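You operate a simulated robot arm through the tools that you are given. There is no shell and no other tool. Be economical: measure what you need, move in short steps, check, and stop when the job is done.

The job below is to be done with a simulated two-armed robot. You get a single attempt, and the scene is never put back.

Task
Free the red and green winch latches and ease both their ropes slack.
Fine: the roof brace and the trestles under the stem hold it now.

Only the result counts: the job must be done as asked and must still hold three seconds after the hand-in. Knocking over, shifting, dropping, spilling or breaking anything else fails it.

Robot
Two 7-joint arms with two-finger parallel grippers on one trunk, on a base that drives. Base frame: it is fixed to the floor where the robot stands at the start and does not move with it; the origin is under the middle of the robot, x ahead of it, y to its left, z up. Readings come in cm, degrees, newtons and seconds.
The left shoulder is at the start at [6.2, 19.7, 120.4], the right one opposite. With the tool pointing down near the work surface each hand reaches from about 10 to 68 cm from the robot's upright axis, wherever it stands, measured 20 degrees to its own side. Places, roughly: green winch [70, -10, 90]; green winch latch [60, -10, 80]; red winch [50, 10, 90]; red winch latch [40, 0, 80]. Payload 1.57 kg a hand.
Tool frame (each hand has its own): the origin (TCP) lies between the finger pads and is the grasp point; the fingertips stand 3 cm ahead of it; z points along the fingers, y is the line along which they close. Largest opening 11 cm; finger width 2.4, thickness 1.2; the body of the gripper, 4.8 by 11.2 cm, starts 7.8 cm behind the TCP.
Orientation is that of the tool frame in the base frame, as a unit quaternion [w, x, y, z]. With the fingers straight down and closing along the base's y, the tool's x points along the base's -x, its y along +y and its z along -z.

Tools
- The arms move only by the tool move_arm. It takes "left_increments", "right_increments" or both (then of equal length, played together; a hand with none holds still); each is text: rows parted by semicolons, each of 7 numbers parted by spaces: the shift along the base's x, y, z in cm, then the turn, a rotation vector about the base's x, y, z in degrees, then the gripper command, from -1 (fully open) to 1 (shut), values between in proportion. In form: tx ty tz ax ay az gripper; .... A call has 1 to 8 rows; each row is the pose to reach, as a shift and turn from the pose commanded when the call began. Rows are played at 5 a second. More than 5 cm and 8.6 degrees between two rows, or a gripper value outside its range, and nothing of the call is played. Where a pose cannot be reached the arm comes as near as it can. A force on the tool above 60 N (or 10 N above the force at the start of the call, whichever is more), or a blocked arm, ends the call early, and 0.2 s more pass. The fingers move at their own pace (about 7.2 cm/s each) and stop on an object; they squeeze with about 30 N. The grip force told is the motor's: it shows also when the fingers shut on nothing. Time passes only in rows, and 0.2 s behind the last, so rows that repeat a pose let the fingers close. It gives the time, the measured TCP pose, the force on the tool (base axes), the opening and the grip force at its end, in the units of the frame above (readings bear some noise), with the torque about the TCP (base axes, N m) and any sound that the robot's microphone picked up, and new pictures: "pictures" is both (left out), scene, wrist or none (wrist: the cameras of the hands that moved).
- Cameras (640 x 400 px; columns grow to the right, rows downward): "scene" is now at [9.95, 0.22, 177.68]; the picture's right is [0.03, -1.00, -0.00], its down [-0.86, -0.03, -0.51] and it looks along [0.51, 0.02, -0.86] (base axes); focal length 284 px, centre (320, 200). "left" rides on the left gripper at [7, -1.6, -14.2] in its tool frame; the picture's right is [0.23, 0.97, 0.00], its down [-0.86, 0.20, -0.48] and it looks along [-0.47, 0.11, 0.88] (tool axes); focal length 222 px, centre (320, 200). "right" rides on the right gripper at [7, 1.6, -14.1] in its tool frame; the picture's right is [-0.23, 0.97, 0.00], its down [-0.85, -0.20, -0.48] and it looks along [-0.47, -0.11, 0.88] (tool axes); focal length 222 px, centre (320, 200). There is no depth. A picture from a camera that has moved, and an enlarged one, comes with that camera's place and axes in the base frame and with its lens.
- slide_trunk(by): slides the trunk up (or, below 0, down) by that many cm; the arms and the scene camera ride with it, the base frame stays. It gives what a move gives, with no picture.
- roll_base(legs): drives the robot by 1 to 6 legs, each [ahead, left, turn to the left] in cm, cm and degrees, along the robot's own axes; the way and the turn of a leg run together, so that a leg with both is an arc; at most 150 cm and 180 degrees a leg. The arms and the cameras ride along, it lands a little off, and it stops where it bumps. It gives what a move gives, and a new picture of the scene camera.
- turn_head(pan, tilt): turns the head with the scene camera to pan (to the left, within 86 degrees either way) and tilt (down, from -29 to 69), counted from straight ahead of the robot. It gives what a move gives, and a new picture of the scene camera.
- close_up(camera, box): a new picture of the part [left, top, right, bottom] of that camera's present view, enlarged. No time passes.
- finish_job(): hands the job in; it is judged then, once.

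Go step by step. Nothing tells you exact positions but the pictures and the camera data: compare them with the known pose of the tool, close in by small moves and look again before you grip or let go. The budget is 120 turns and 260 pictures, counting those below and the enlarged ones. Unless the task says otherwise, let go and move clear before handing in, and close with one line.

The tools are called as name(argument=value, ...) on one line, values as JSON. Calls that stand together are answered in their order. move_arm: Moves the arms, as the interface text tells. Its arguments: {"type":"object","properties":{"left_increments":{"type":"string"},"right_increments":{"type":"string"},"pictures":{"type":"string","enum":["both","scene","wrist","none"]}},"required":[]} The other tools are called the same way: slide_trunk (by) slides the trunk up or down; roll_base (legs) drives the base; turn_head (pan, tilt) turns the head that bears the scene camera; close_up (camera, box) takes an enlarged picture of a part of a camera's view; finish_job () hands the job in.

At the start:

```text
time_s: 0.0
left_position: [53.52, 20.12, 116.12]
left_ee_rot: [0.0, 0.0, 1.0, 0.001]
left_ft_force: [-0.2, 0.7, -0.5]
left_torque: [-0.03, 0.01, 0.03]
left_finger_gap: 11.0
left_grip_force: 0.0
right_position: [38.42, -23.51, 124.37]
right_ee_rot: [-0.001, 0.0, 1.0, 0.001]
right_ft_force: [0.6, 0.2, 0.8]
right_torque: [0.04, 0.0, -0.01]
right_finger_gap: 10.99
right_grip_force: 0.0
trunk travel left (down, up): [-80.0, 19.0]
robot x, y, heading: [-0.48, 0.07, -0.1]
head pan, tilt: [1.8, 59.3]
```

scene: 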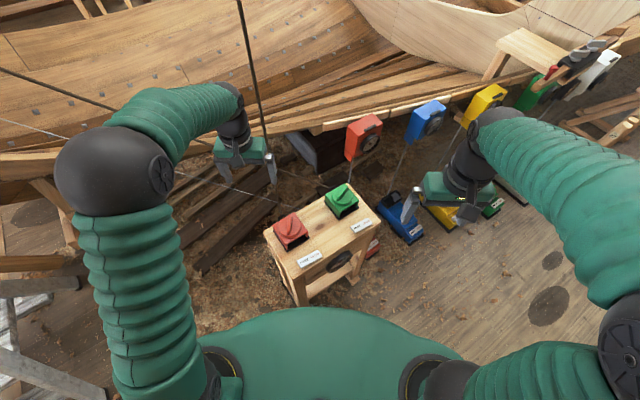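
right: 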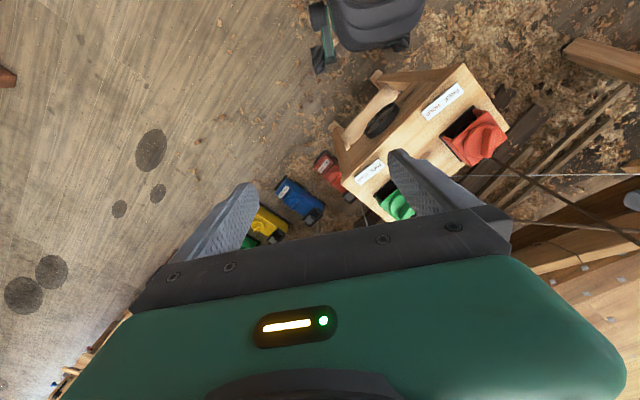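
left: 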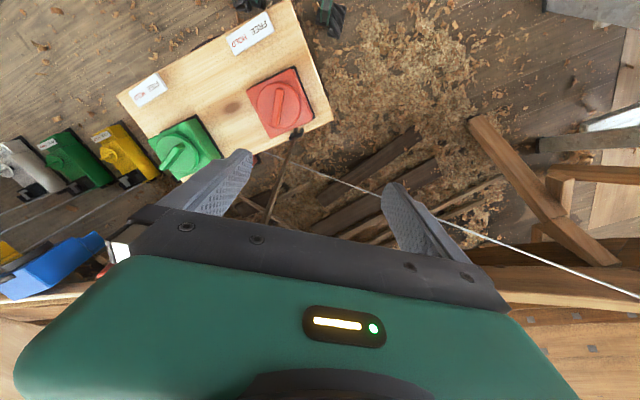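

I see a small bench carrying a red and a green rotary latch with labels, plus coloured winch boxes beyond. I'll look closer before moving.

close_up(camera="scene", box=[240, 160, 400, 300])

close_up(camera="left", box=[90, 0, 350, 200])

close_up(camera="scene", box=[330, 20, 640, 260])

```text
2.86 times, centred on (320, 230) of scene
camera zoom: at [9.95, 0.22, 177.68], right [0.03, -1.0, 0.0], down [-0.86, -0.03, -0.51], along [0.51, 0.02, -0.86], focal length 810 px, centre (320, 114)
```

zoom: 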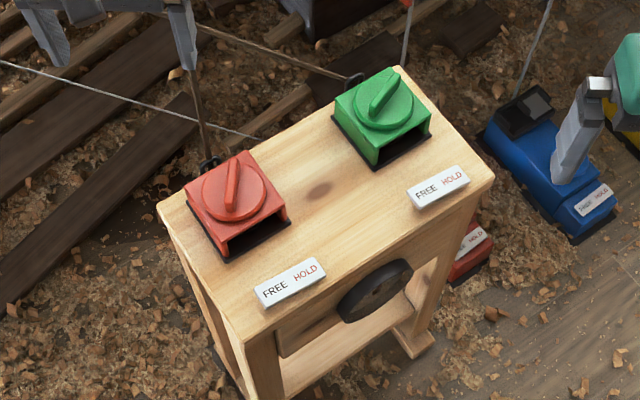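

```text
2.00 times, centred on (220, 100) of left
camera zoom: at [46.54, 18.52, 130.28], right [-0.23, 0.97, 0.0], down [0.86, 0.2, 0.48], along [0.47, 0.11, -0.88], focal length 444 px, centre (520, 400)
```

zoom: 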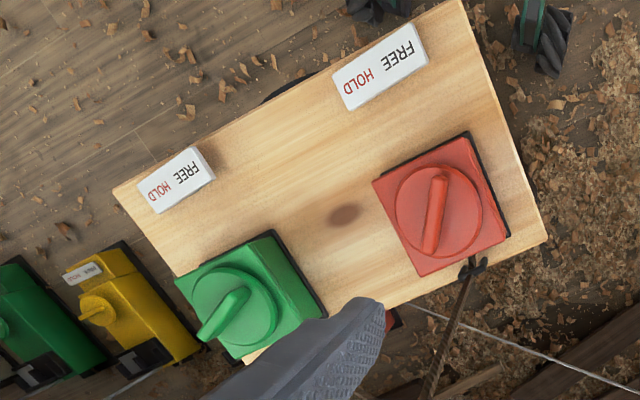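

```text
1.67 times, centred on (485, 140) of scene
camera zoom: at [9.95, 0.22, 177.68], right [0.03, -1.0, 0.0], down [-0.86, -0.03, -0.51], along [0.51, 0.02, -0.86], focal length 473 px, centre (45, 300)
```

zoom: 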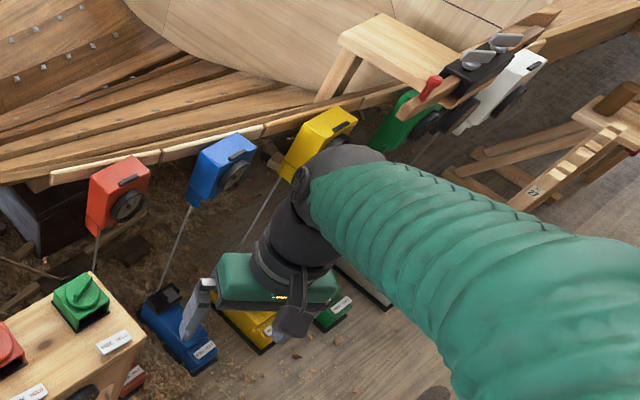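

The bench units (red ~[52,12,84], green ~[66,-6,84]) match the given places. Next I look around to see the ropes and supports.

turn_head(pan=0, tilt=15)

turn_head(pan=45, tilt=25)

turn_head(pan=0, tilt=55)

```text
time_s: 1.1
left_position: [53.31, 20.08, 116.25]
left_ee_rot: [0.0, 0.0, 1.0, 0.0]
left_ft_force: [-0.2, 0.3, -0.5]
left_torque: [0.04, -0.01, -0.01]
left_finger_gap: 11.02
left_grip_force: 0.0
right_position: [38.42, -23.42, 124.45]
right_ee_rot: [0.0, 0.001, 1.0, 0.0]
right_ft_force: [0.5, 0.8, 1.4]
right_torque: [0.01, 0.02, -0.01]
right_finger_gap: 10.98
right_grip_force: 0.1
trunk travel left (down, up): [-80.0, 19.0]
robot x, y, heading: [-0.18, -0.06, 0.1]
head pan, tilt: [0.0, 15.0]
camera scene: at [12.55, 0.01, 184.21], right [0.0, -1.0, 0.0], down [-0.26, 0.0, -0.97], along [0.97, 0.0, -0.26], focal length 284 px, centre (320, 200)
```

scene: 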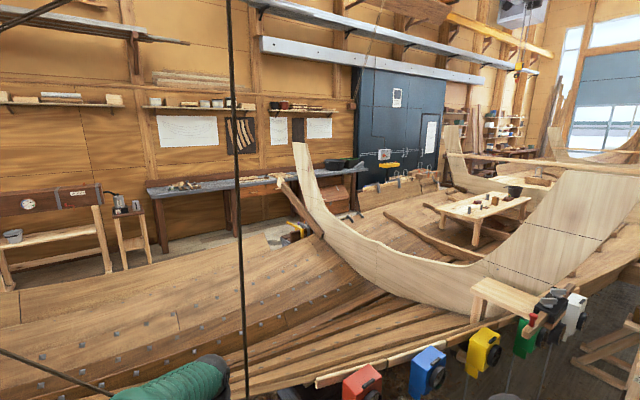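

```text
time_s: 2.2
left_position: [53.4, 20.06, 116.07]
left_ee_rot: [0.001, 0.0, 1.0, 0.0]
left_ft_force: [0.5, -0.2, 0.2]
left_torque: [-0.01, -0.01, -0.01]
left_finger_gap: 11.0
left_grip_force: 0.1
right_position: [38.28, -23.36, 124.3]
right_ee_rot: [0.0, 0.0, 1.0, 0.002]
right_ft_force: [-0.3, -0.3, 0.0]
right_torque: [-0.02, 0.0, -0.01]
right_finger_gap: 10.99
right_grip_force: 0.0
trunk travel left (down, up): [-80.0, 19.0]
robot x, y, heading: [0.04, 0.47, 0.2]
head pan, tilt: [45.0, 25.0]
camera scene: at [9.73, 6.53, 182.61], right [0.71, -0.71, 0.0], down [-0.3, -0.3, -0.91], along [0.64, 0.64, -0.42], focal length 284 px, centre (320, 200)
```

scene: 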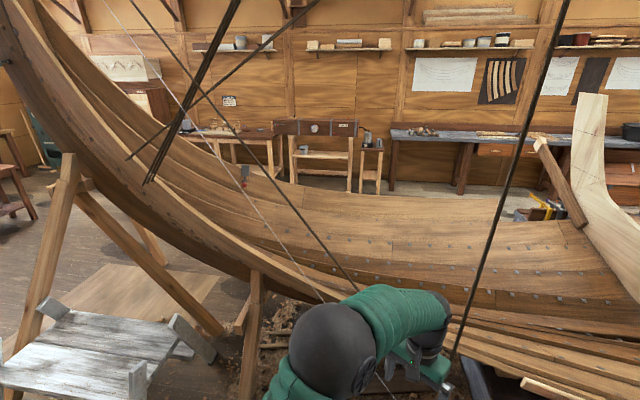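

```text
time_s: 3.4
left_position: [53.36, 20.17, 116.16]
left_ee_rot: [0.0, 0.0, 1.0, 0.0]
left_ft_force: [-0.3, 0.9, 0.2]
left_torque: [-0.01, 0.02, 0.01]
left_finger_gap: 10.99
left_grip_force: 0.0
right_position: [38.26, -23.38, 124.47]
right_ee_rot: [0.0, 0.0, 1.0, 0.001]
right_ft_force: [-1.0, -0.3, 0.1]
right_torque: [-0.02, -0.01, -0.03]
right_finger_gap: 10.96
right_grip_force: 0.2
trunk travel left (down, up): [-80.0, 19.0]
robot x, y, heading: [0.09, -0.23, 0.3]
head pan, tilt: [0.0, 55.0]
camera scene: at [10.42, 0.01, 178.21], right [0.0, -1.0, 0.0], down [-0.82, 0.0, -0.57], along [0.57, 0.0, -0.82], focal length 284 px, centre (320, 200)
```

scene: 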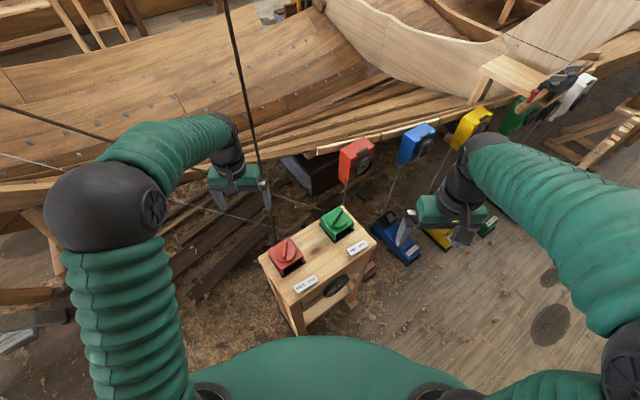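

Ropes rise from the bench units near the left arm. I'll look at where they lead and at the stem's supports.

turn_head(pan=70, tilt=5)

turn_head(pan=40, tilt=-15)

turn_head(pan=0, tilt=62)

close_up(camera="scene", box=[180, 60, 420, 210])

```text
time_s: 4.8
left_position: [53.32, 20.13, 116.16]
left_ee_rot: [0.0, 0.0, 1.0, 0.0]
left_ft_force: [0.1, 0.4, 0.6]
left_torque: [0.0, -0.02, -0.01]
left_finger_gap: 11.03
left_grip_force: 0.1
right_position: [38.34, -23.55, 124.4]
right_ee_rot: [0.0, 0.0, 1.0, 0.001]
right_ft_force: [0.0, -0.3, -0.4]
right_torque: [-0.01, -0.01, 0.0]
right_finger_gap: 10.98
right_grip_force: 0.0
trunk travel left (down, up): [-80.0, 19.0]
robot x, y, heading: [0.1, -0.25, 0.1]
head pan, tilt: [70.0, 5.0]
camera scene: at [6.38, 8.64, 185.85], right [0.94, -0.34, 0.0], down [-0.03, -0.08, -1.0], along [0.34, 0.94, -0.09], focal length 284 px, centre (320, 200)
```

scene: 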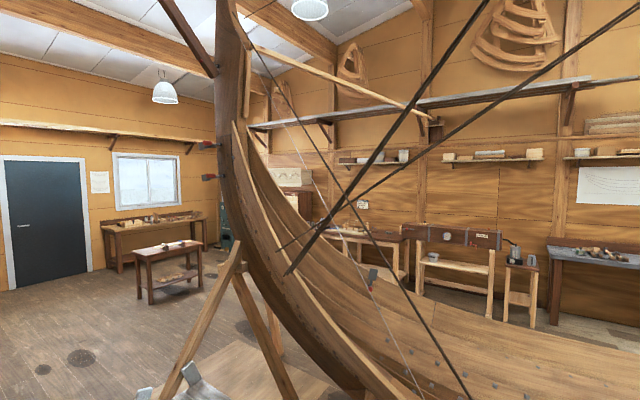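

```text
time_s: 5.7
left_position: [53.4, 20.09, 116.13]
left_ee_rot: [-0.001, 0.0, 1.0, -0.001]
left_ft_force: [0.3, 0.2, -0.5]
left_torque: [-0.01, 0.01, 0.0]
left_finger_gap: 10.98
left_grip_force: 0.1
right_position: [38.32, -23.36, 124.35]
right_ee_rot: [0.0, 0.0, 1.0, 0.001]
right_ft_force: [0.5, 0.0, -0.3]
right_torque: [0.03, -0.03, -0.01]
right_finger_gap: 11.01
right_grip_force: 0.1
trunk travel left (down, up): [-80.0, 19.0]
robot x, y, heading: [0.1, 0.21, 0.3]
head pan, tilt: [40.0, -15.0]
camera scene: at [9.38, 5.19, 188.88], right [0.64, -0.77, 0.0], down [0.2, 0.17, -0.97], along [0.74, 0.62, 0.26], focal length 284 px, centre (320, 200)
```

scene: 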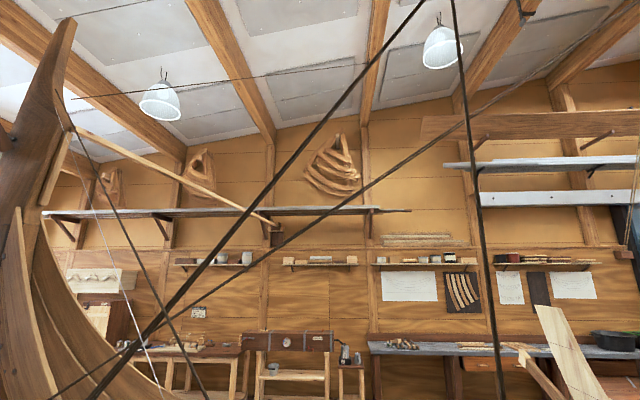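

```text
time_s: 7.2
left_position: [53.3, 20.11, 116.22]
left_ee_rot: [0.0, 0.0, 1.0, -0.001]
left_ft_force: [-0.1, 0.2, 0.6]
left_torque: [0.04, 0.01, -0.01]
left_finger_gap: 11.01
left_grip_force: 0.0
right_position: [38.32, -23.33, 124.39]
right_ee_rot: [0.0, 0.001, 1.0, 0.001]
right_ft_force: [0.3, -0.5, -0.1]
right_torque: [0.0, -0.01, -0.01]
right_finger_gap: 11.03
right_grip_force: 0.0
trunk travel left (down, up): [-80.0, 19.0]
robot x, y, heading: [-0.13, 0.08, 0.0]
head pan, tilt: [0.0, 62.0]
camera scene: at [9.65, 0.01, 177.37], right [0.0, -1.0, 0.0], down [-0.88, 0.0, -0.47], along [0.47, 0.0, -0.88], focal length 284 px, centre (320, 200)
```

scene: 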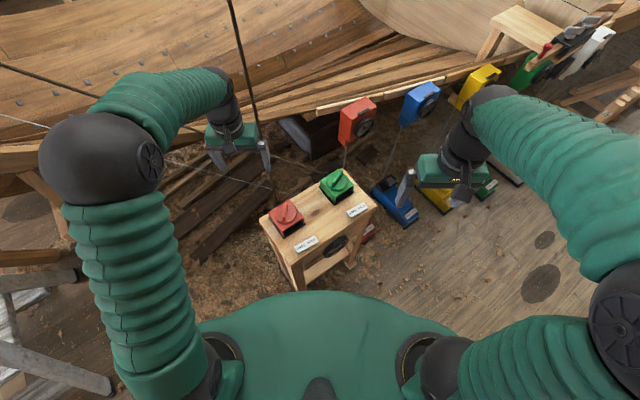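

```text
2.67 times, centred on (300, 135) of scene
camera zoom: at [9.65, 0.01, 177.37], right [0.0, -1.0, 0.0], down [-0.88, 0.0, -0.47], along [0.47, 0.0, -0.88], focal length 756 px, centre (373, 373)
```

zoom: 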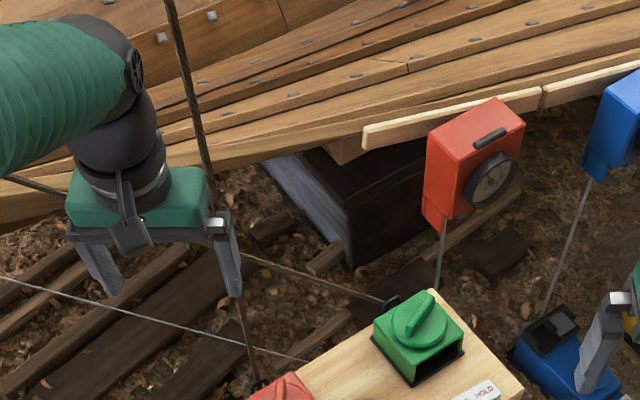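

The stem is braced to the wall and has a trestle under it, as told. The white FREE/HOLD plates sit where the latches should be, so I zoom in on them.

close_up(camera="scene", box=[285, 195, 375, 265])

close_up(camera="right", box=[330, 60, 530, 220])

close_up(camera="left", box=[115, 0, 335, 140])

```text
5.71 times, centred on (330, 230) of scene
camera zoom: at [9.65, 0.01, 177.37], right [0.0, -1.0, 0.0], down [-0.88, 0.0, -0.47], along [0.47, 0.0, -0.88], focal length 1621 px, centre (263, 29)
```

zoom: 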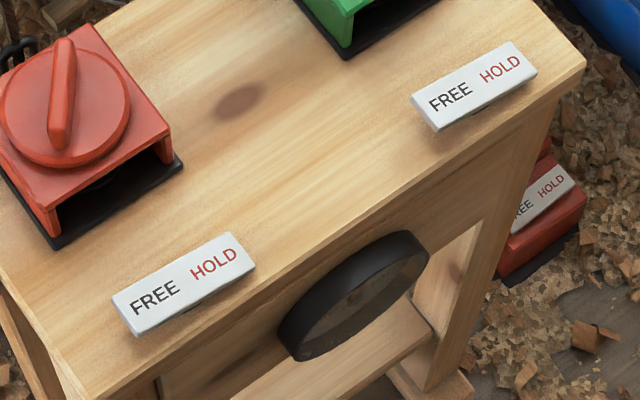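

```text
2.50 times, centred on (430, 140) of right
camera zoom: at [31.37, -21.79, 138.49], right [0.23, 0.97, 0.0], down [0.86, -0.2, 0.48], along [0.47, -0.11, -0.88], focal length 555 px, centre (45, 350)
```

zoom: 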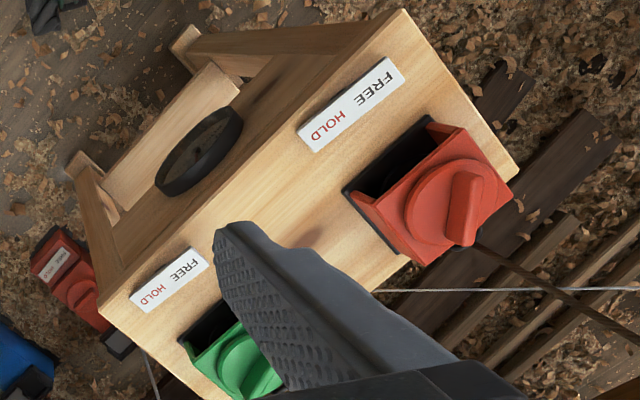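

```text
2.86 times, centred on (225, 70) of left
camera zoom: at [46.41, 18.52, 130.33], right [-0.23, 0.97, 0.0], down [0.85, 0.2, 0.48], along [0.47, 0.11, -0.88], focal length 635 px, centre (591, 571)
```

zoom: 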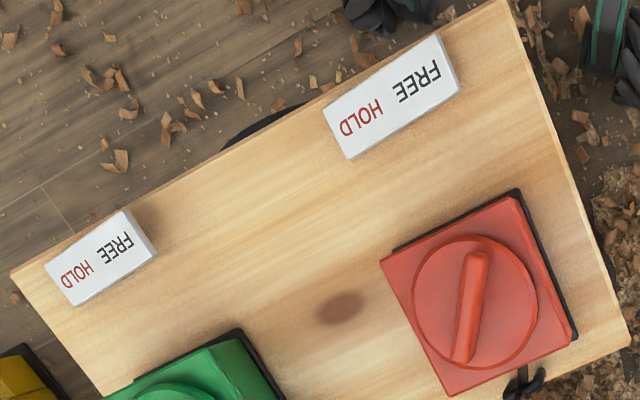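

The plates look like rockers: the red one has its HOLD end down (~[44.5,3,81]) and its FREE end up (~[41.5,6.5,83]). The red knob is at ~[52.8,12.3,87] with its bar along x. I'll hold the knob with the left hand while freeing the latch with the right, so I start by bringing the left hand above the knob.

move_arm(left_increments="-0.3 -4 0 0 0 0 -0.1; -0.5 -7.8 0 0 0 0 -0.1; -0.5 -7.8 -4.5 0 0 0 -0.1; -0.5 -7.8 -9 0 0 0 -0.1; -0.5 -7.8 -13.5 0 0 0 -0.1; -0.5 -7.8 -18 0 0 0 -0.1; -0.5 -7.8 -20 0 0 0 -0.1", pictures="both")

close_up(camera="right", box=[400, 50, 600, 200])

```text
time_s: 8.8
left_position: [53.09, 12.17, 96.18]
left_ee_rot: [-0.001, 0.001, 1.0, 0.001]
left_ft_force: [-0.6, -0.1, -0.2]
left_torque: [0.0, -0.01, 0.01]
left_finger_gap: 6.06
left_grip_force: 0.0
right_position: [38.38, -23.53, 124.33]
right_ee_rot: [-0.001, 0.001, 1.0, 0.001]
right_ft_force: [0.5, 0.3, 0.5]
right_torque: [0.01, 0.02, 0.0]
right_finger_gap: 11.01
right_grip_force: 0.0
trunk travel left (down, up): [-80.0, 19.0]
robot x, y, heading: [0.17, -0.34, 0.0]
head pan, tilt: [0.0, 62.0]
camera scene: at [9.8, -0.15, 177.36], right [0.0, -1.0, 0.0], down [-0.88, 0.0, -0.47], along [0.47, 0.0, -0.88], focal length 284 px, centre (320, 200)
camera left: at [46.11, 10.66, 110.29], right [-0.23, 0.97, 0.0], down [0.86, 0.2, 0.48], along [0.47, 0.11, -0.88], focal length 222 px, centre (320, 200)
```

scene: 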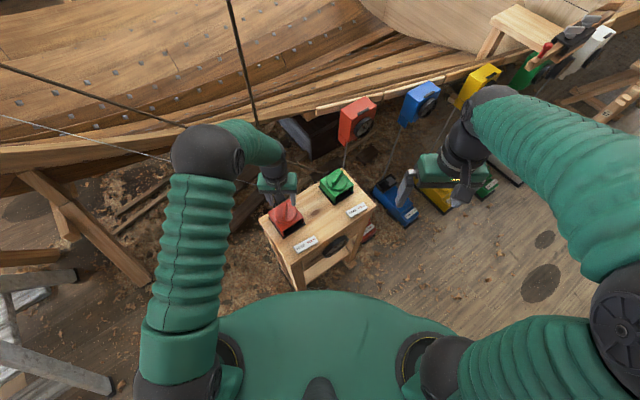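
left: 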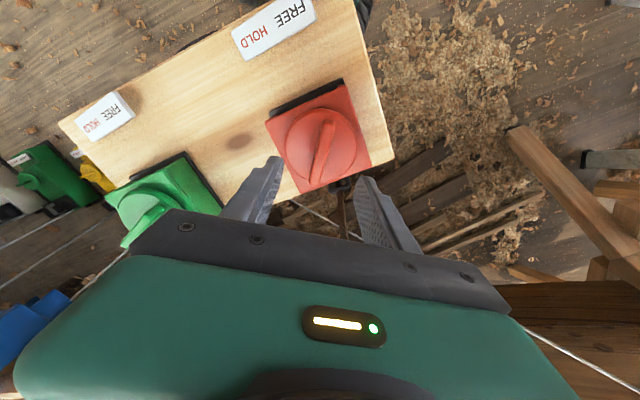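

```text
2.67 times, centred on (500, 125) of right
camera zoom: at [31.45, -21.93, 138.46], right [0.23, 0.97, 0.0], down [0.86, -0.2, 0.48], along [0.46, -0.11, -0.88], focal length 592 px, centre (-160, 400)
```

zoom: 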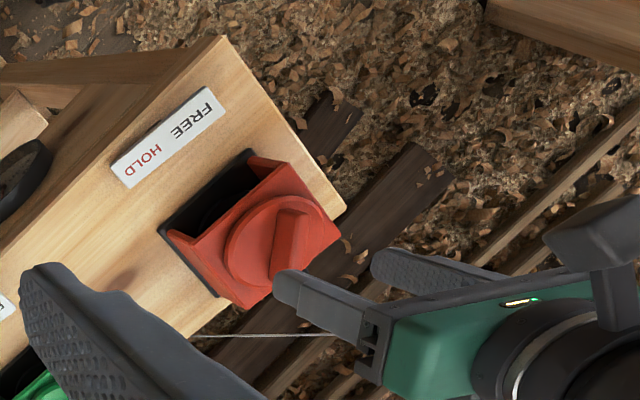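

The left hand is centred above the red bar. I lower it to the bar.

move_arm(left_increments="-0.3 0.1 -3 0 0 0 0.2; -0.3 0.1 -5 0 0 0 0.2; -0.3 0.1 -5.8 0 0 0 0.2", pictures="wrist")

close_up(camera="right", box=[440, 80, 600, 200])

```text
time_s: 9.6
left_position: [52.54, 12.24, 90.44]
left_ee_rot: [0.0, 0.0, 1.0, 0.0]
left_ft_force: [-0.7, 0.2, -0.1]
left_torque: [-0.04, -0.02, -0.03]
left_finger_gap: 4.42
left_grip_force: 0.0
right_position: [38.16, -23.48, 124.38]
right_ee_rot: [0.0, 0.0, 1.0, 0.002]
right_ft_force: [-0.9, 0.1, -0.8]
right_torque: [0.01, -0.01, 0.02]
right_finger_gap: 11.0
right_grip_force: 0.0
trunk travel left (down, up): [-80.0, 19.0]
robot x, y, heading: [-0.06, 0.36, 0.2]
head pan, tilt: [0.0, 62.0]
camera left: at [45.64, 10.65, 104.67], right [-0.23, 0.97, 0.0], down [0.85, 0.2, 0.48], along [0.47, 0.11, -0.88], focal length 222 px, centre (320, 200)
```

left: 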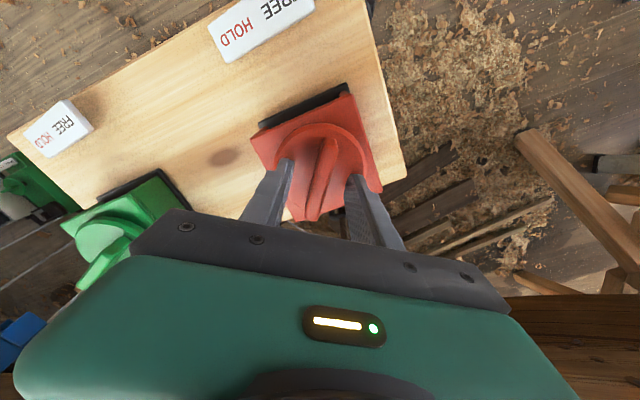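

```text
3.33 times, centred on (520, 140) of right
camera zoom: at [31.31, -21.85, 138.5], right [0.23, 0.97, 0.0], down [0.85, -0.2, 0.48], along [0.47, -0.11, -0.88], focal length 740 px, centre (-347, 400)
```

zoom: 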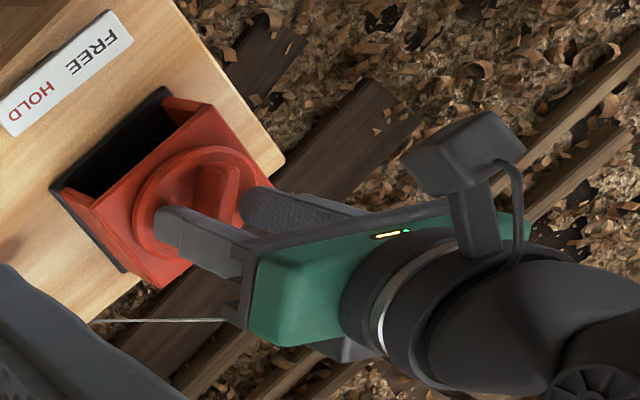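

The fingers straddle the bar with the tips near the dial. I go down a little more, feeling for contact, then close.

move_arm(left_increments="0 0 -0.4 0 0 0 0.2; 0 0 -0.8 0 0 0 0.2; 0 0 -0.8 0 0 0 0.2", pictures="none")

```text
time_s: 10.4
left_position: [52.61, 12.21, 90.04]
left_ee_rot: [0.005, 0.0, 1.0, 0.0]
left_ft_force: [2.6, 4.1, 44.7]
left_torque: [-0.1, 0.45, -0.01]
left_finger_gap: 4.41
left_grip_force: 0.1
right_position: [37.94, -23.37, 124.59]
right_ee_rot: [0.002, 0.0, 1.0, 0.002]
right_ft_force: [-0.7, -0.9, 0.5]
right_torque: [0.04, -0.02, 0.01]
right_finger_gap: 11.02
right_grip_force: 0.0
trunk travel left (down, up): [-80.0, 19.0]
robot x, y, heading: [-0.13, 0.09, -0.1]
head pan, tilt: [0.0, 62.0]
```

The tips touched the dial at z ≈ 87.1. I back off slightly and grip the bar.

move_arm(left_increments="0 0 0.65 0 0 0 0.2; 0 0 0.65 0 0 0 1; 0 0 0.65 0 0 0 1; 0 0 0.65 0 0 0 1; 0 0 0.65 0 0 0 1", pictures="wrist")

```text
time_s: 11.6
left_position: [52.2, 12.18, 90.03]
left_ee_rot: [-0.003, 0.001, 1.0, 0.001]
left_ft_force: [-12.1, -3.9, -6.5]
left_torque: [-0.49, 0.05, -0.08]
left_finger_gap: 1.19
left_grip_force: 29.1
right_position: [38.31, -23.58, 124.36]
right_ee_rot: [0.0, 0.0, 1.0, 0.001]
right_ft_force: [-0.5, 0.6, -0.2]
right_torque: [-0.01, -0.05, 0.01]
right_finger_gap: 11.01
right_grip_force: 0.1
trunk travel left (down, up): [-80.0, 19.0]
robot x, y, heading: [-0.34, 0.0, -0.1]
head pan, tilt: [0.0, 62.0]
camera left: at [45.37, 10.62, 104.28], right [-0.23, 0.97, 0.0], down [0.86, 0.2, 0.47], along [0.46, 0.11, -0.88], focal length 222 px, centre (320, 200)
```

left: 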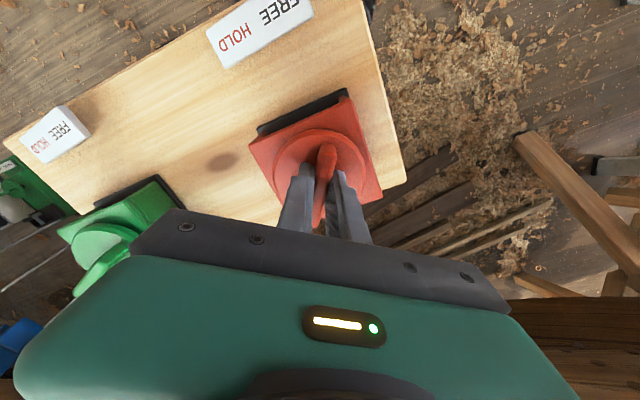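

The red knob is held. Now I bring the right hand, closed and leaned back toward the robot, above the raised FREE end of the red rocker.

move_arm(right_increments="0 2.5 -4 0 0 0 1; 0 5 -8 3 -5 0 1; 0 7.5 -12 6 -10 0 1; 0 10 -16 9 -15 0 1; 0 12.5 -20 12 -20 0 1; 0 15 -24 15 -25 0 1; 0 18 -26 15 -25 0 1; 0 21 -27 15 -25 0 1", pictures="both")

```text
time_s: 13.4
left_position: [52.44, 12.22, 90.28]
left_ee_rot: [0.001, 0.001, 1.0, -0.001]
left_ft_force: [-15.7, -8.3, -7.1]
left_torque: [-0.62, 0.69, -0.16]
left_finger_gap: 1.21
left_grip_force: 29.1
right_position: [37.99, -2.52, 97.28]
right_ee_rot: [0.217, 0.0, 0.968, 0.13]
right_ft_force: [0.1, 0.7, 0.6]
right_torque: [-0.05, 0.0, -0.03]
right_finger_gap: 0.0
right_grip_force: 21.5
right hand out of reach, approached as far as the arm can: row 6
trunk travel left (down, up): [-80.0, 19.0]
robot x, y, heading: [-0.31, -0.09, 0.2]
head pan, tilt: [0.0, 62.0]
camera scene: at [9.45, -0.01, 177.38], right [0.0, -1.0, 0.0], down [-0.88, 0.0, -0.47], along [0.47, 0.0, -0.88], focal length 284 px, centre (320, 200)
camera right: at [25.66, -4.1, 107.12], right [0.15, 0.93, 0.34], down [0.59, -0.36, 0.73], along [0.8, 0.09, -0.6], focal length 222 px, centre (320, 200)
```

scene: 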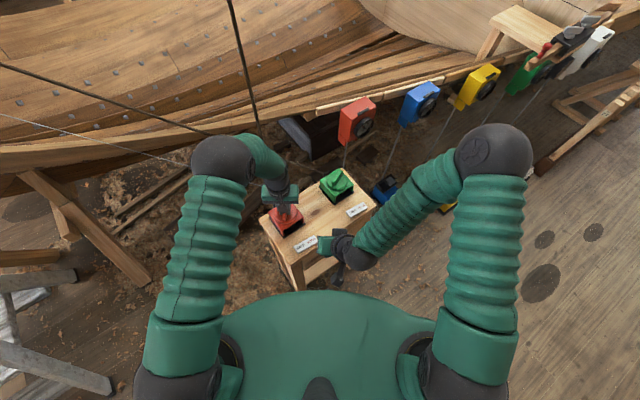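
right: 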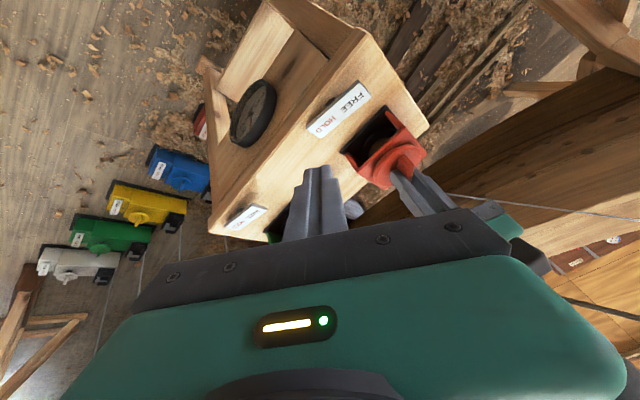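

Right hand is in the clear. I take a closer look at the plate from here.

close_up(camera="right", box=[270, 60, 430, 190])

```text
3.08 times, centred on (350, 125) of right
camera zoom: at [25.66, -4.1, 107.12], right [0.15, 0.93, 0.34], down [0.59, -0.36, 0.73], along [0.8, 0.09, -0.6], focal length 684 px, centre (228, 431)
```

zoom: 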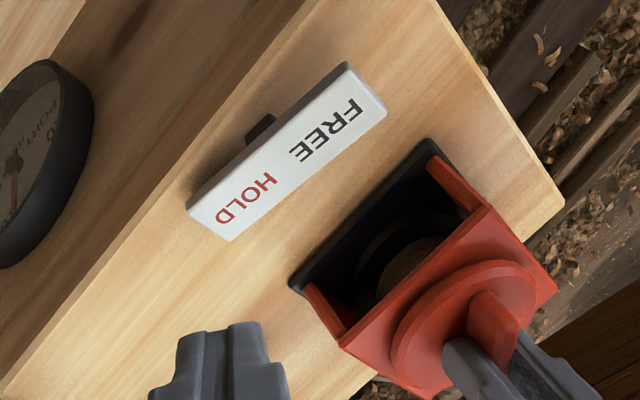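

It is a rocker on a centre pivot, with the FREE end up. I move over the FREE end, then press it down.

move_arm(right_increments="0.6 3.5 -3 0 0 0 1; 1.2 6.5 -6 0 0 0 1; 1.75 8.75 -8.5 0 0 0 1; 1.75 8.75 -9.3 0 0 0 1", pictures="wrist")

close_up(camera="left", box=[200, 0, 360, 120])

```text
time_s: 14.4
left_position: [52.35, 12.16, 90.29]
left_ee_rot: [0.001, 0.0, 1.0, 0.002]
left_ft_force: [-13.9, -7.8, -3.2]
left_torque: [-0.43, 0.48, -0.1]
left_finger_gap: 1.21
left_grip_force: 29.0
right_position: [39.99, 6.32, 88.28]
right_ee_rot: [0.217, 0.001, 0.967, 0.13]
right_ft_force: [0.2, -0.2, 0.1]
right_torque: [-0.01, -0.03, 0.02]
right_finger_gap: 0.04
right_grip_force: 21.0
trunk travel left (down, up): [-80.0, 19.0]
robot x, y, heading: [0.36, -0.04, 0.0]
head pan, tilt: [0.0, 62.0]
camera right: at [27.7, 4.67, 98.05], right [0.15, 0.93, 0.34], down [0.59, -0.36, 0.72], along [0.8, 0.09, -0.6], focal length 222 px, centre (320, 200)
```

right: 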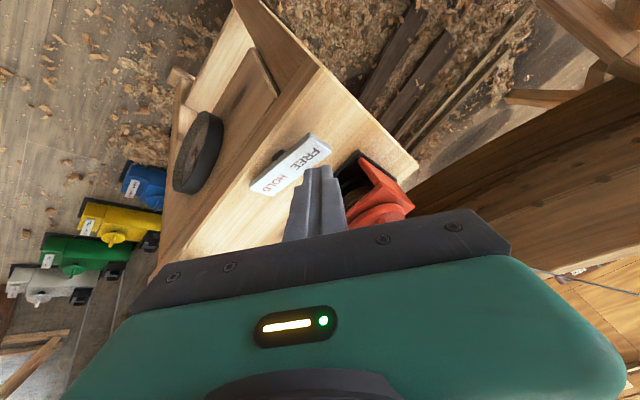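

```text
3.33 times, centred on (280, 60) of left
camera zoom: at [45.53, 10.62, 104.43], right [-0.23, 0.97, 0.0], down [0.85, 0.2, 0.48], along [0.47, 0.11, -0.88], focal length 740 px, centre (453, 667)
```

zoom: 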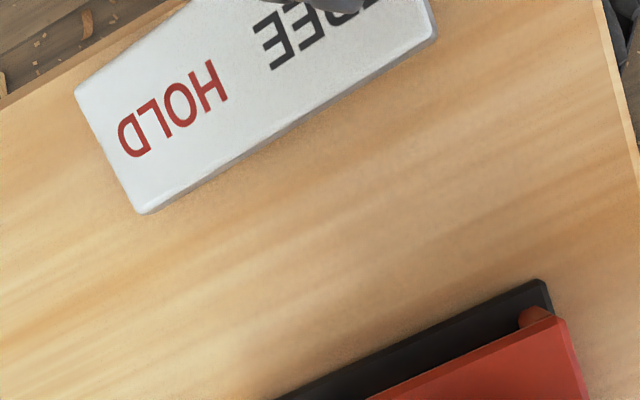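

The tips are above the FREE half. I press down stepwise.

move_arm(right_increments="0 0 -1.5 0 0 0 1; 0 0.2 -2.5 0 0 0 1; 0 0.2 -3.2 0 0 0 1; 0 0.2 -4 0 0 0 1; 0 0.2 -4.8 0 0 0 1", pictures="none")

close_up(camera="left", box=[200, 0, 400, 160])

```text
time_s: 15.4
left_position: [52.43, 12.14, 90.42]
left_ee_rot: [0.005, -0.001, 1.0, 0.001]
left_ft_force: [3.2, -1.8, -0.6]
left_torque: [0.06, 0.43, 0.13]
left_finger_gap: 1.19
left_grip_force: 29.6
right_position: [39.93, 6.47, 85.2]
right_ee_rot: [0.22, 0.0, 0.966, 0.132]
right_ft_force: [-6.8, -9.9, 27.4]
right_torque: [-0.37, 0.16, -0.03]
right_finger_gap: 0.0
right_grip_force: 20.9
trunk travel left (down, up): [-80.0, 19.0]
robot x, y, heading: [-0.48, 0.1, -0.2]
head pan, tilt: [0.0, 62.0]
stopped in row 4 (right hand): the force on the tool passed its limit at 73 N (the readings are from after the stop); the commanded pose is now the measured one
```

```text
2.50 times, centred on (300, 80) of left
camera zoom: at [45.42, 10.6, 104.49], right [-0.23, 0.97, 0.0], down [0.85, 0.2, 0.49], along [0.47, 0.11, -0.87], focal length 555 px, centre (370, 500)
```

zoom: 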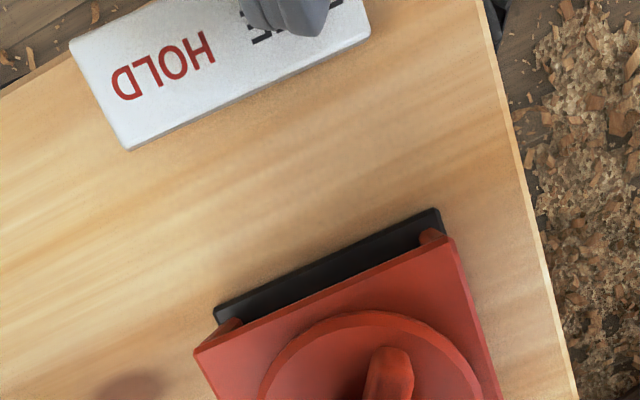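

The press met a stiff stop. I lift and check the rocker's state.

move_arm(right_increments="0 0 2 0 0 0 1; 0 -4 4 0 0 0 1; -1 -8 6 0 0 0 1", pictures="none")

close_up(camera="right", box=[250, 50, 430, 190])

close_up(camera="scene", box=[250, 180, 370, 270])

```text
time_s: 16.2
left_position: [52.34, 12.2, 90.43]
left_ee_rot: [0.004, -0.001, 1.0, 0.002]
left_ft_force: [-4.5, -3.1, 22.6]
left_torque: [-0.77, 0.14, 0.0]
left_finger_gap: 1.19
left_grip_force: 29.4
right_position: [38.85, -1.65, 90.94]
right_ee_rot: [0.218, 0.0, 0.967, 0.133]
right_ft_force: [0.3, -1.0, -0.1]
right_torque: [0.05, 0.04, 0.01]
right_finger_gap: 0.01
right_grip_force: 21.7
trunk travel left (down, up): [-80.0, 19.0]
robot x, y, heading: [-0.08, -0.13, -0.0]
head pan, tilt: [0.0, 62.0]
```

```text
2.86 times, centred on (340, 120) of right
camera zoom: at [26.48, -3.3, 100.7], right [0.15, 0.93, 0.35], down [0.58, -0.37, 0.73], along [0.8, 0.09, -0.59], focal length 635 px, centre (263, 429)
```

zoom: 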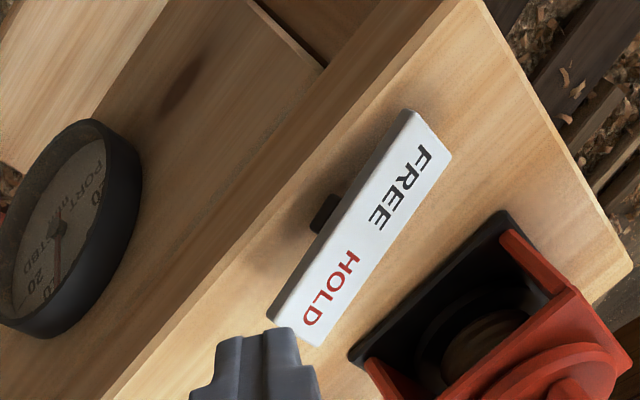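

```text
4.44 times, centred on (310, 225) of scene
camera zoom: at [9.14, -0.55, 177.41], right [0.0, -1.0, 0.0], down [-0.88, 0.0, -0.47], along [0.47, 0.0, -0.88], focal length 1261 px, centre (364, 89)
```

zoom: 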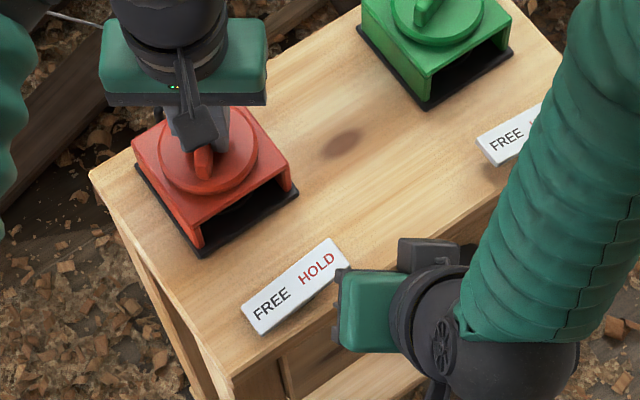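

By triangulation the HOLD end (~82.7) is now above the FREE end (~81.5), so it seems to have flipped. I confirm from the left camera, whose pose is unchanged.

close_up(camera="left", box=[200, 0, 400, 160])

close_up(camera="right", box=[240, 90, 300, 170])

```text
2.50 times, centred on (300, 80) of left
camera zoom: at [45.42, 10.56, 104.46], right [-0.23, 0.97, 0.0], down [0.85, 0.2, 0.49], along [0.47, 0.11, -0.87], focal length 555 px, centre (370, 500)
```

zoom: 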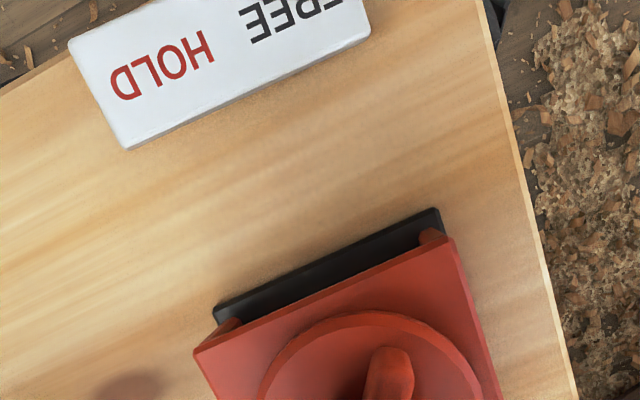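

```text
5.00 times, centred on (270, 130) of right
camera zoom: at [26.48, -3.3, 100.7], right [0.15, 0.93, 0.35], down [0.58, -0.37, 0.73], along [0.8, 0.09, -0.59], focal length 1111 px, centre (570, 550)
```

zoom: 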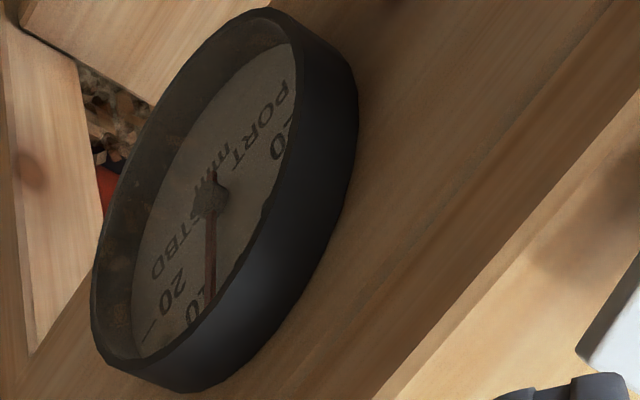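

The red rocker now stays at FREE. The bench gauge reads mm PORT/STBD, probably stem lean, so I'll get a readable view of it before easing anything.

move_arm(right_increments="-2 -4 -1 1 -4 3 1; -3 -8 -3 2 -8 6 1; -3 -11 -6 4 -12 9 1; -3 -12.5 -9 5 -15 12 1; -3 -12.5 -12 6 -18 15 1", pictures="wrist")

```text
time_s: 17.4
left_position: [52.47, 12.13, 90.33]
left_ee_rot: [0.004, 0.0, 1.0, 0.002]
left_ft_force: [-1.7, -6.7, 22.0]
left_torque: [-0.53, -0.01, 0.1]
left_finger_gap: 1.2
left_grip_force: 29.7
right_position: [35.77, -14.04, 78.9]
right_ee_rot: [0.349, -0.135, 0.903, 0.209]
right_ft_force: [-0.6, -0.2, -0.6]
right_torque: [0.01, -0.01, 0.03]
right_finger_gap: 0.01
right_grip_force: 20.9
trunk travel left (down, up): [-80.0, 19.0]
robot x, y, heading: [-0.18, 0.31, 0.1]
head pan, tilt: [0.0, 62.0]
camera right: at [22.07, -19.94, 84.1], right [-0.21, 0.88, 0.43], down [0.42, -0.32, 0.85], along [0.88, 0.36, -0.3], focal length 222 px, centre (320, 200)
```

right: 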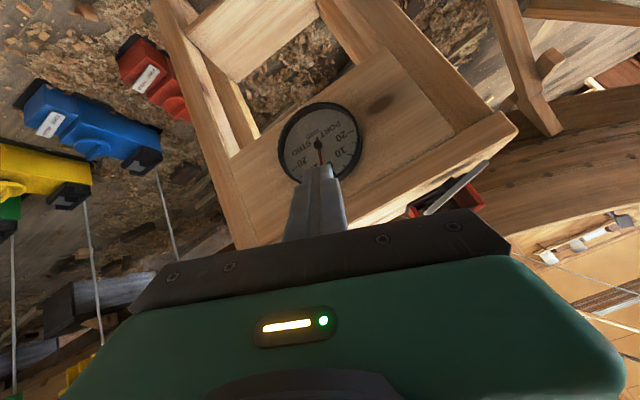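

close_up(camera="right", box=[270, 95, 370, 190])

```text
4.21 times, centred on (320, 142) of right
camera zoom: at [22.07, -19.94, 84.1], right [-0.21, 0.88, 0.43], down [0.42, -0.32, 0.85], along [0.88, 0.36, -0.3], focal length 935 px, centre (320, 442)
```

zoom: 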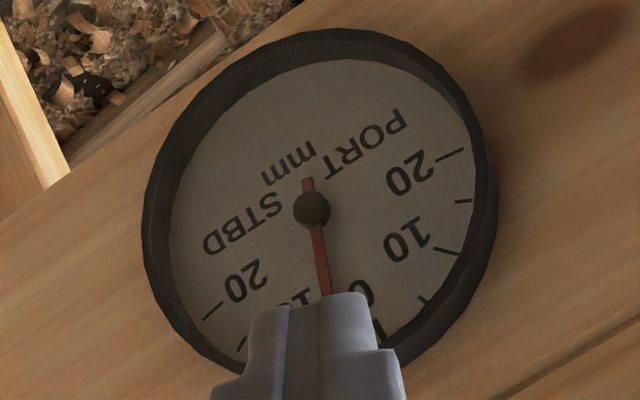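

The gauge reads about 5 mm STBD. I open the right fingers so it stays readable, then turn the red knob a little anticlockwise as a test.

move_arm(left_increments="0 0 0 0 0 4 1; 0 0 0 0 0 8 1; 0 0 0 0 0 8 1", right_increments="-1 -1 0 0 0 0 0; -1 -1 0 0 0 0 -1; -1 -1 0 0 0 0 -1", pictures="wrist")

close_up(camera="right", box=[270, 95, 370, 190])

```text
time_s: 18.2
left_position: [52.58, 12.22, 90.28]
left_ee_rot: [0.004, -0.071, 0.997, 0.0]
left_ft_force: [-2.7, -7.9, 18.8]
left_torque: [-0.5, -0.61, 0.0]
left_finger_gap: 1.18
left_grip_force: 29.3
right_position: [34.85, -14.95, 78.97]
right_ee_rot: [0.348, -0.135, 0.904, 0.208]
right_ft_force: [0.5, 0.4, -0.1]
right_torque: [0.0, 0.02, 0.01]
right_finger_gap: 10.67
right_grip_force: 0.1
trunk travel left (down, up): [-80.0, 19.0]
robot x, y, heading: [0.17, -0.04, 0.1]
head pan, tilt: [0.0, 62.0]
camera right: at [21.08, -20.88, 84.11], right [-0.21, 0.88, 0.43], down [0.42, -0.32, 0.85], along [0.88, 0.36, -0.3], focal length 222 px, centre (320, 200)
camera left: at [45.75, 9.62, 104.42], right [-0.36, 0.93, 0.0], down [0.81, 0.32, 0.49], along [0.45, 0.18, -0.87], focal length 222 px, centre (320, 200)
```

right: 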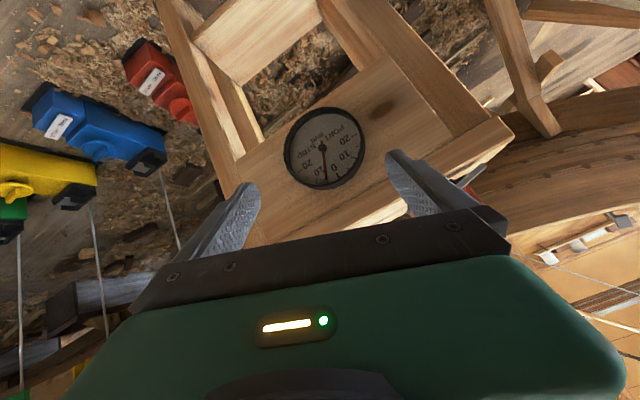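
left: 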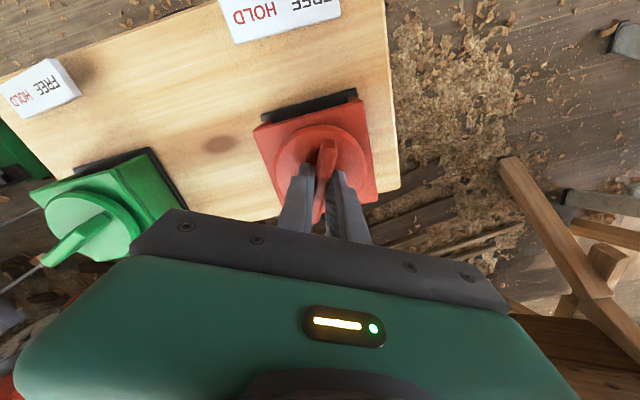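

```text
4.21 times, centred on (320, 142) of right
camera zoom: at [21.08, -20.88, 84.11], right [-0.21, 0.88, 0.43], down [0.42, -0.32, 0.85], along [0.88, 0.36, -0.3], focal length 935 px, centre (320, 442)
```

zoom: 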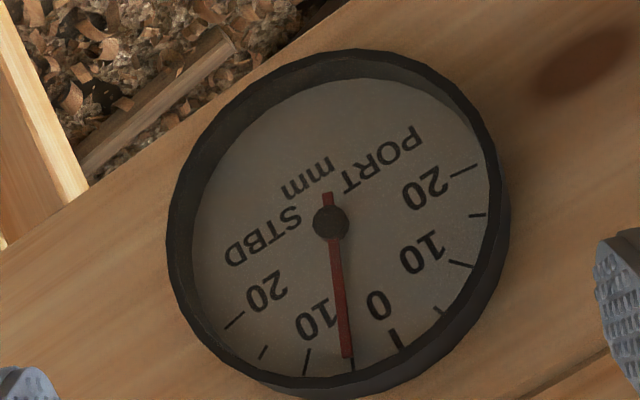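

The gauge is now clear at about 5 STBD, and the knob turned 8° with almost no torque. I turn on anticlockwise and watch.

move_arm(left_increments="0.1 0 0 0 0 6 1; 0.1 0 0 0 0 12 1; 0.1 0 0 0 0 18 1; 0.1 0 0 0 0 24 1; 0.1 0 0 0 0 24 1", pictures="none")

close_up(camera="right", box=[270, 95, 370, 190])

close_up(camera="scene", box=[180, 0, 380, 260])

```text
time_s: 19.4
left_position: [52.45, 12.24, 90.27]
left_ee_rot: [0.003, -0.277, 0.961, 0.003]
left_ft_force: [-8.9, -6.4, 16.6]
left_torque: [-0.76, 0.26, 0.06]
left_finger_gap: 1.18
left_grip_force: 29.3
right_position: [34.79, -14.82, 78.96]
right_ee_rot: [0.348, -0.135, 0.904, 0.208]
right_ft_force: [0.1, 0.3, -0.6]
right_torque: [0.01, 0.0, -0.01]
right_finger_gap: 10.99
right_grip_force: 0.1
trunk travel left (down, up): [-80.0, 19.0]
robot x, y, heading: [-0.35, 0.01, -0.0]
head pan, tilt: [0.0, 62.0]
```

```text
4.21 times, centred on (320, 142) of right
camera zoom: at [21.06, -20.86, 84.12], right [-0.21, 0.88, 0.43], down [0.42, -0.32, 0.85], along [0.88, 0.36, -0.3], focal length 935 px, centre (320, 442)
```

zoom: 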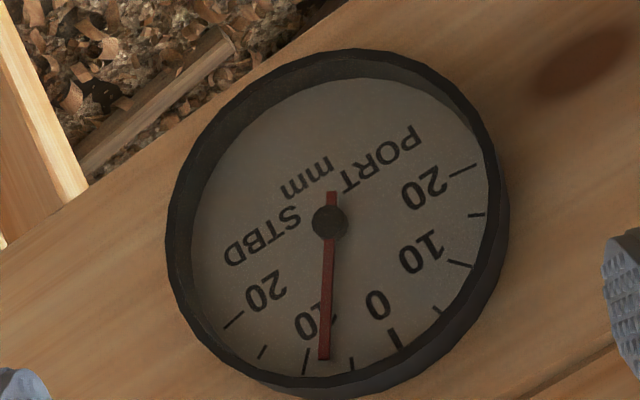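

```text
1.54 times, centred on (280, 130) of scene
camera zoom: at [9.13, -0.5, 177.41], right [0.0, -1.0, 0.0], down [-0.88, 0.0, -0.47], along [0.47, 0.0, -0.88], focal length 436 px, centre (382, 308)
```

zoom: 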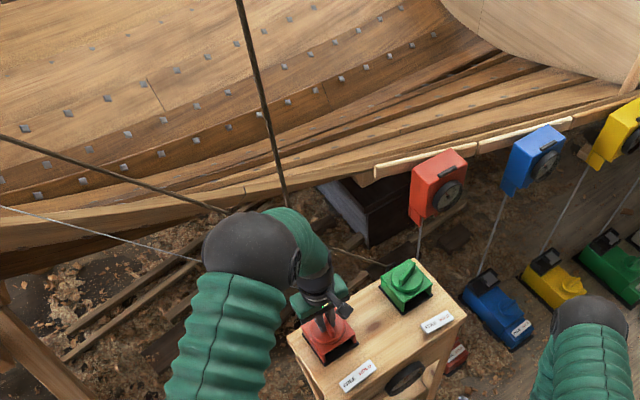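

The needle moved to about 8 STBD, away from zero, so anticlockwise may be tightening. I turn back clockwise past the start and compare.

move_arm(left_increments="0 0 0 0 0 -8 1; 0 0 0 0 0 -16 1; 0 0 0 0 0 -24 1; 0 0 0 0 0 -32 1; 0 0 0 0 0 -40 1; 0 0 0 0 0 -48 1; 0 0 0 0 0 -56 1; 0 0 0 0 0 -56 1", pictures="none")

close_up(camera="right", box=[270, 95, 370, 190])

close_up(camera="scene", box=[180, 0, 380, 260])

```text
time_s: 21.2
left_position: [52.36, 12.17, 90.32]
left_ee_rot: [0.003, 0.209, 0.978, 0.0]
left_ft_force: [-11.1, -8.3, 7.0]
left_torque: [-0.8, 0.02, -0.03]
left_finger_gap: 1.2
left_grip_force: 29.3
right_position: [34.9, -14.91, 78.83]
right_ee_rot: [0.347, -0.135, 0.904, 0.208]
right_ft_force: [0.0, -0.5, 0.3]
right_torque: [0.0, 0.0, 0.01]
right_finger_gap: 11.01
right_grip_force: 0.1
trunk travel left (down, up): [-80.0, 19.0]
robot x, y, heading: [-0.37, 0.08, 0.1]
head pan, tilt: [0.0, 62.0]
```

```text
4.21 times, centred on (320, 142) of right
camera zoom: at [21.1, -20.87, 84.1], right [-0.21, 0.88, 0.43], down [0.42, -0.32, 0.85], along [0.88, 0.36, -0.3], focal length 935 px, centre (320, 442)
```

zoom: 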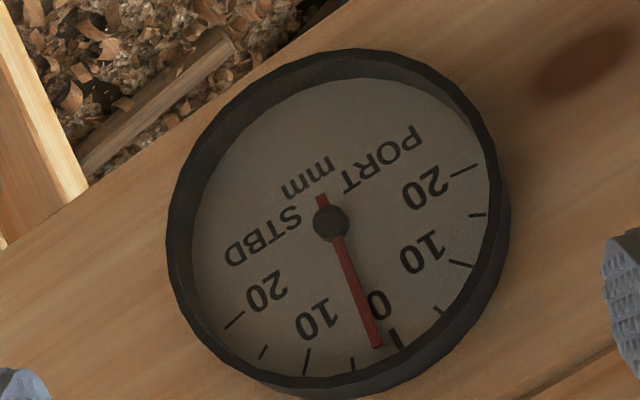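

```text
1.54 times, centred on (280, 130) of scene
camera zoom: at [9.28, -0.47, 177.39], right [0.0, -1.0, 0.0], down [-0.88, 0.0, -0.47], along [0.47, 0.0, -0.88], focal length 436 px, centre (382, 308)
```

zoom: 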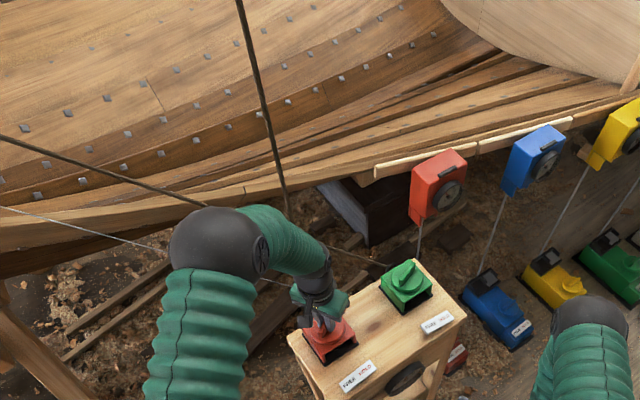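

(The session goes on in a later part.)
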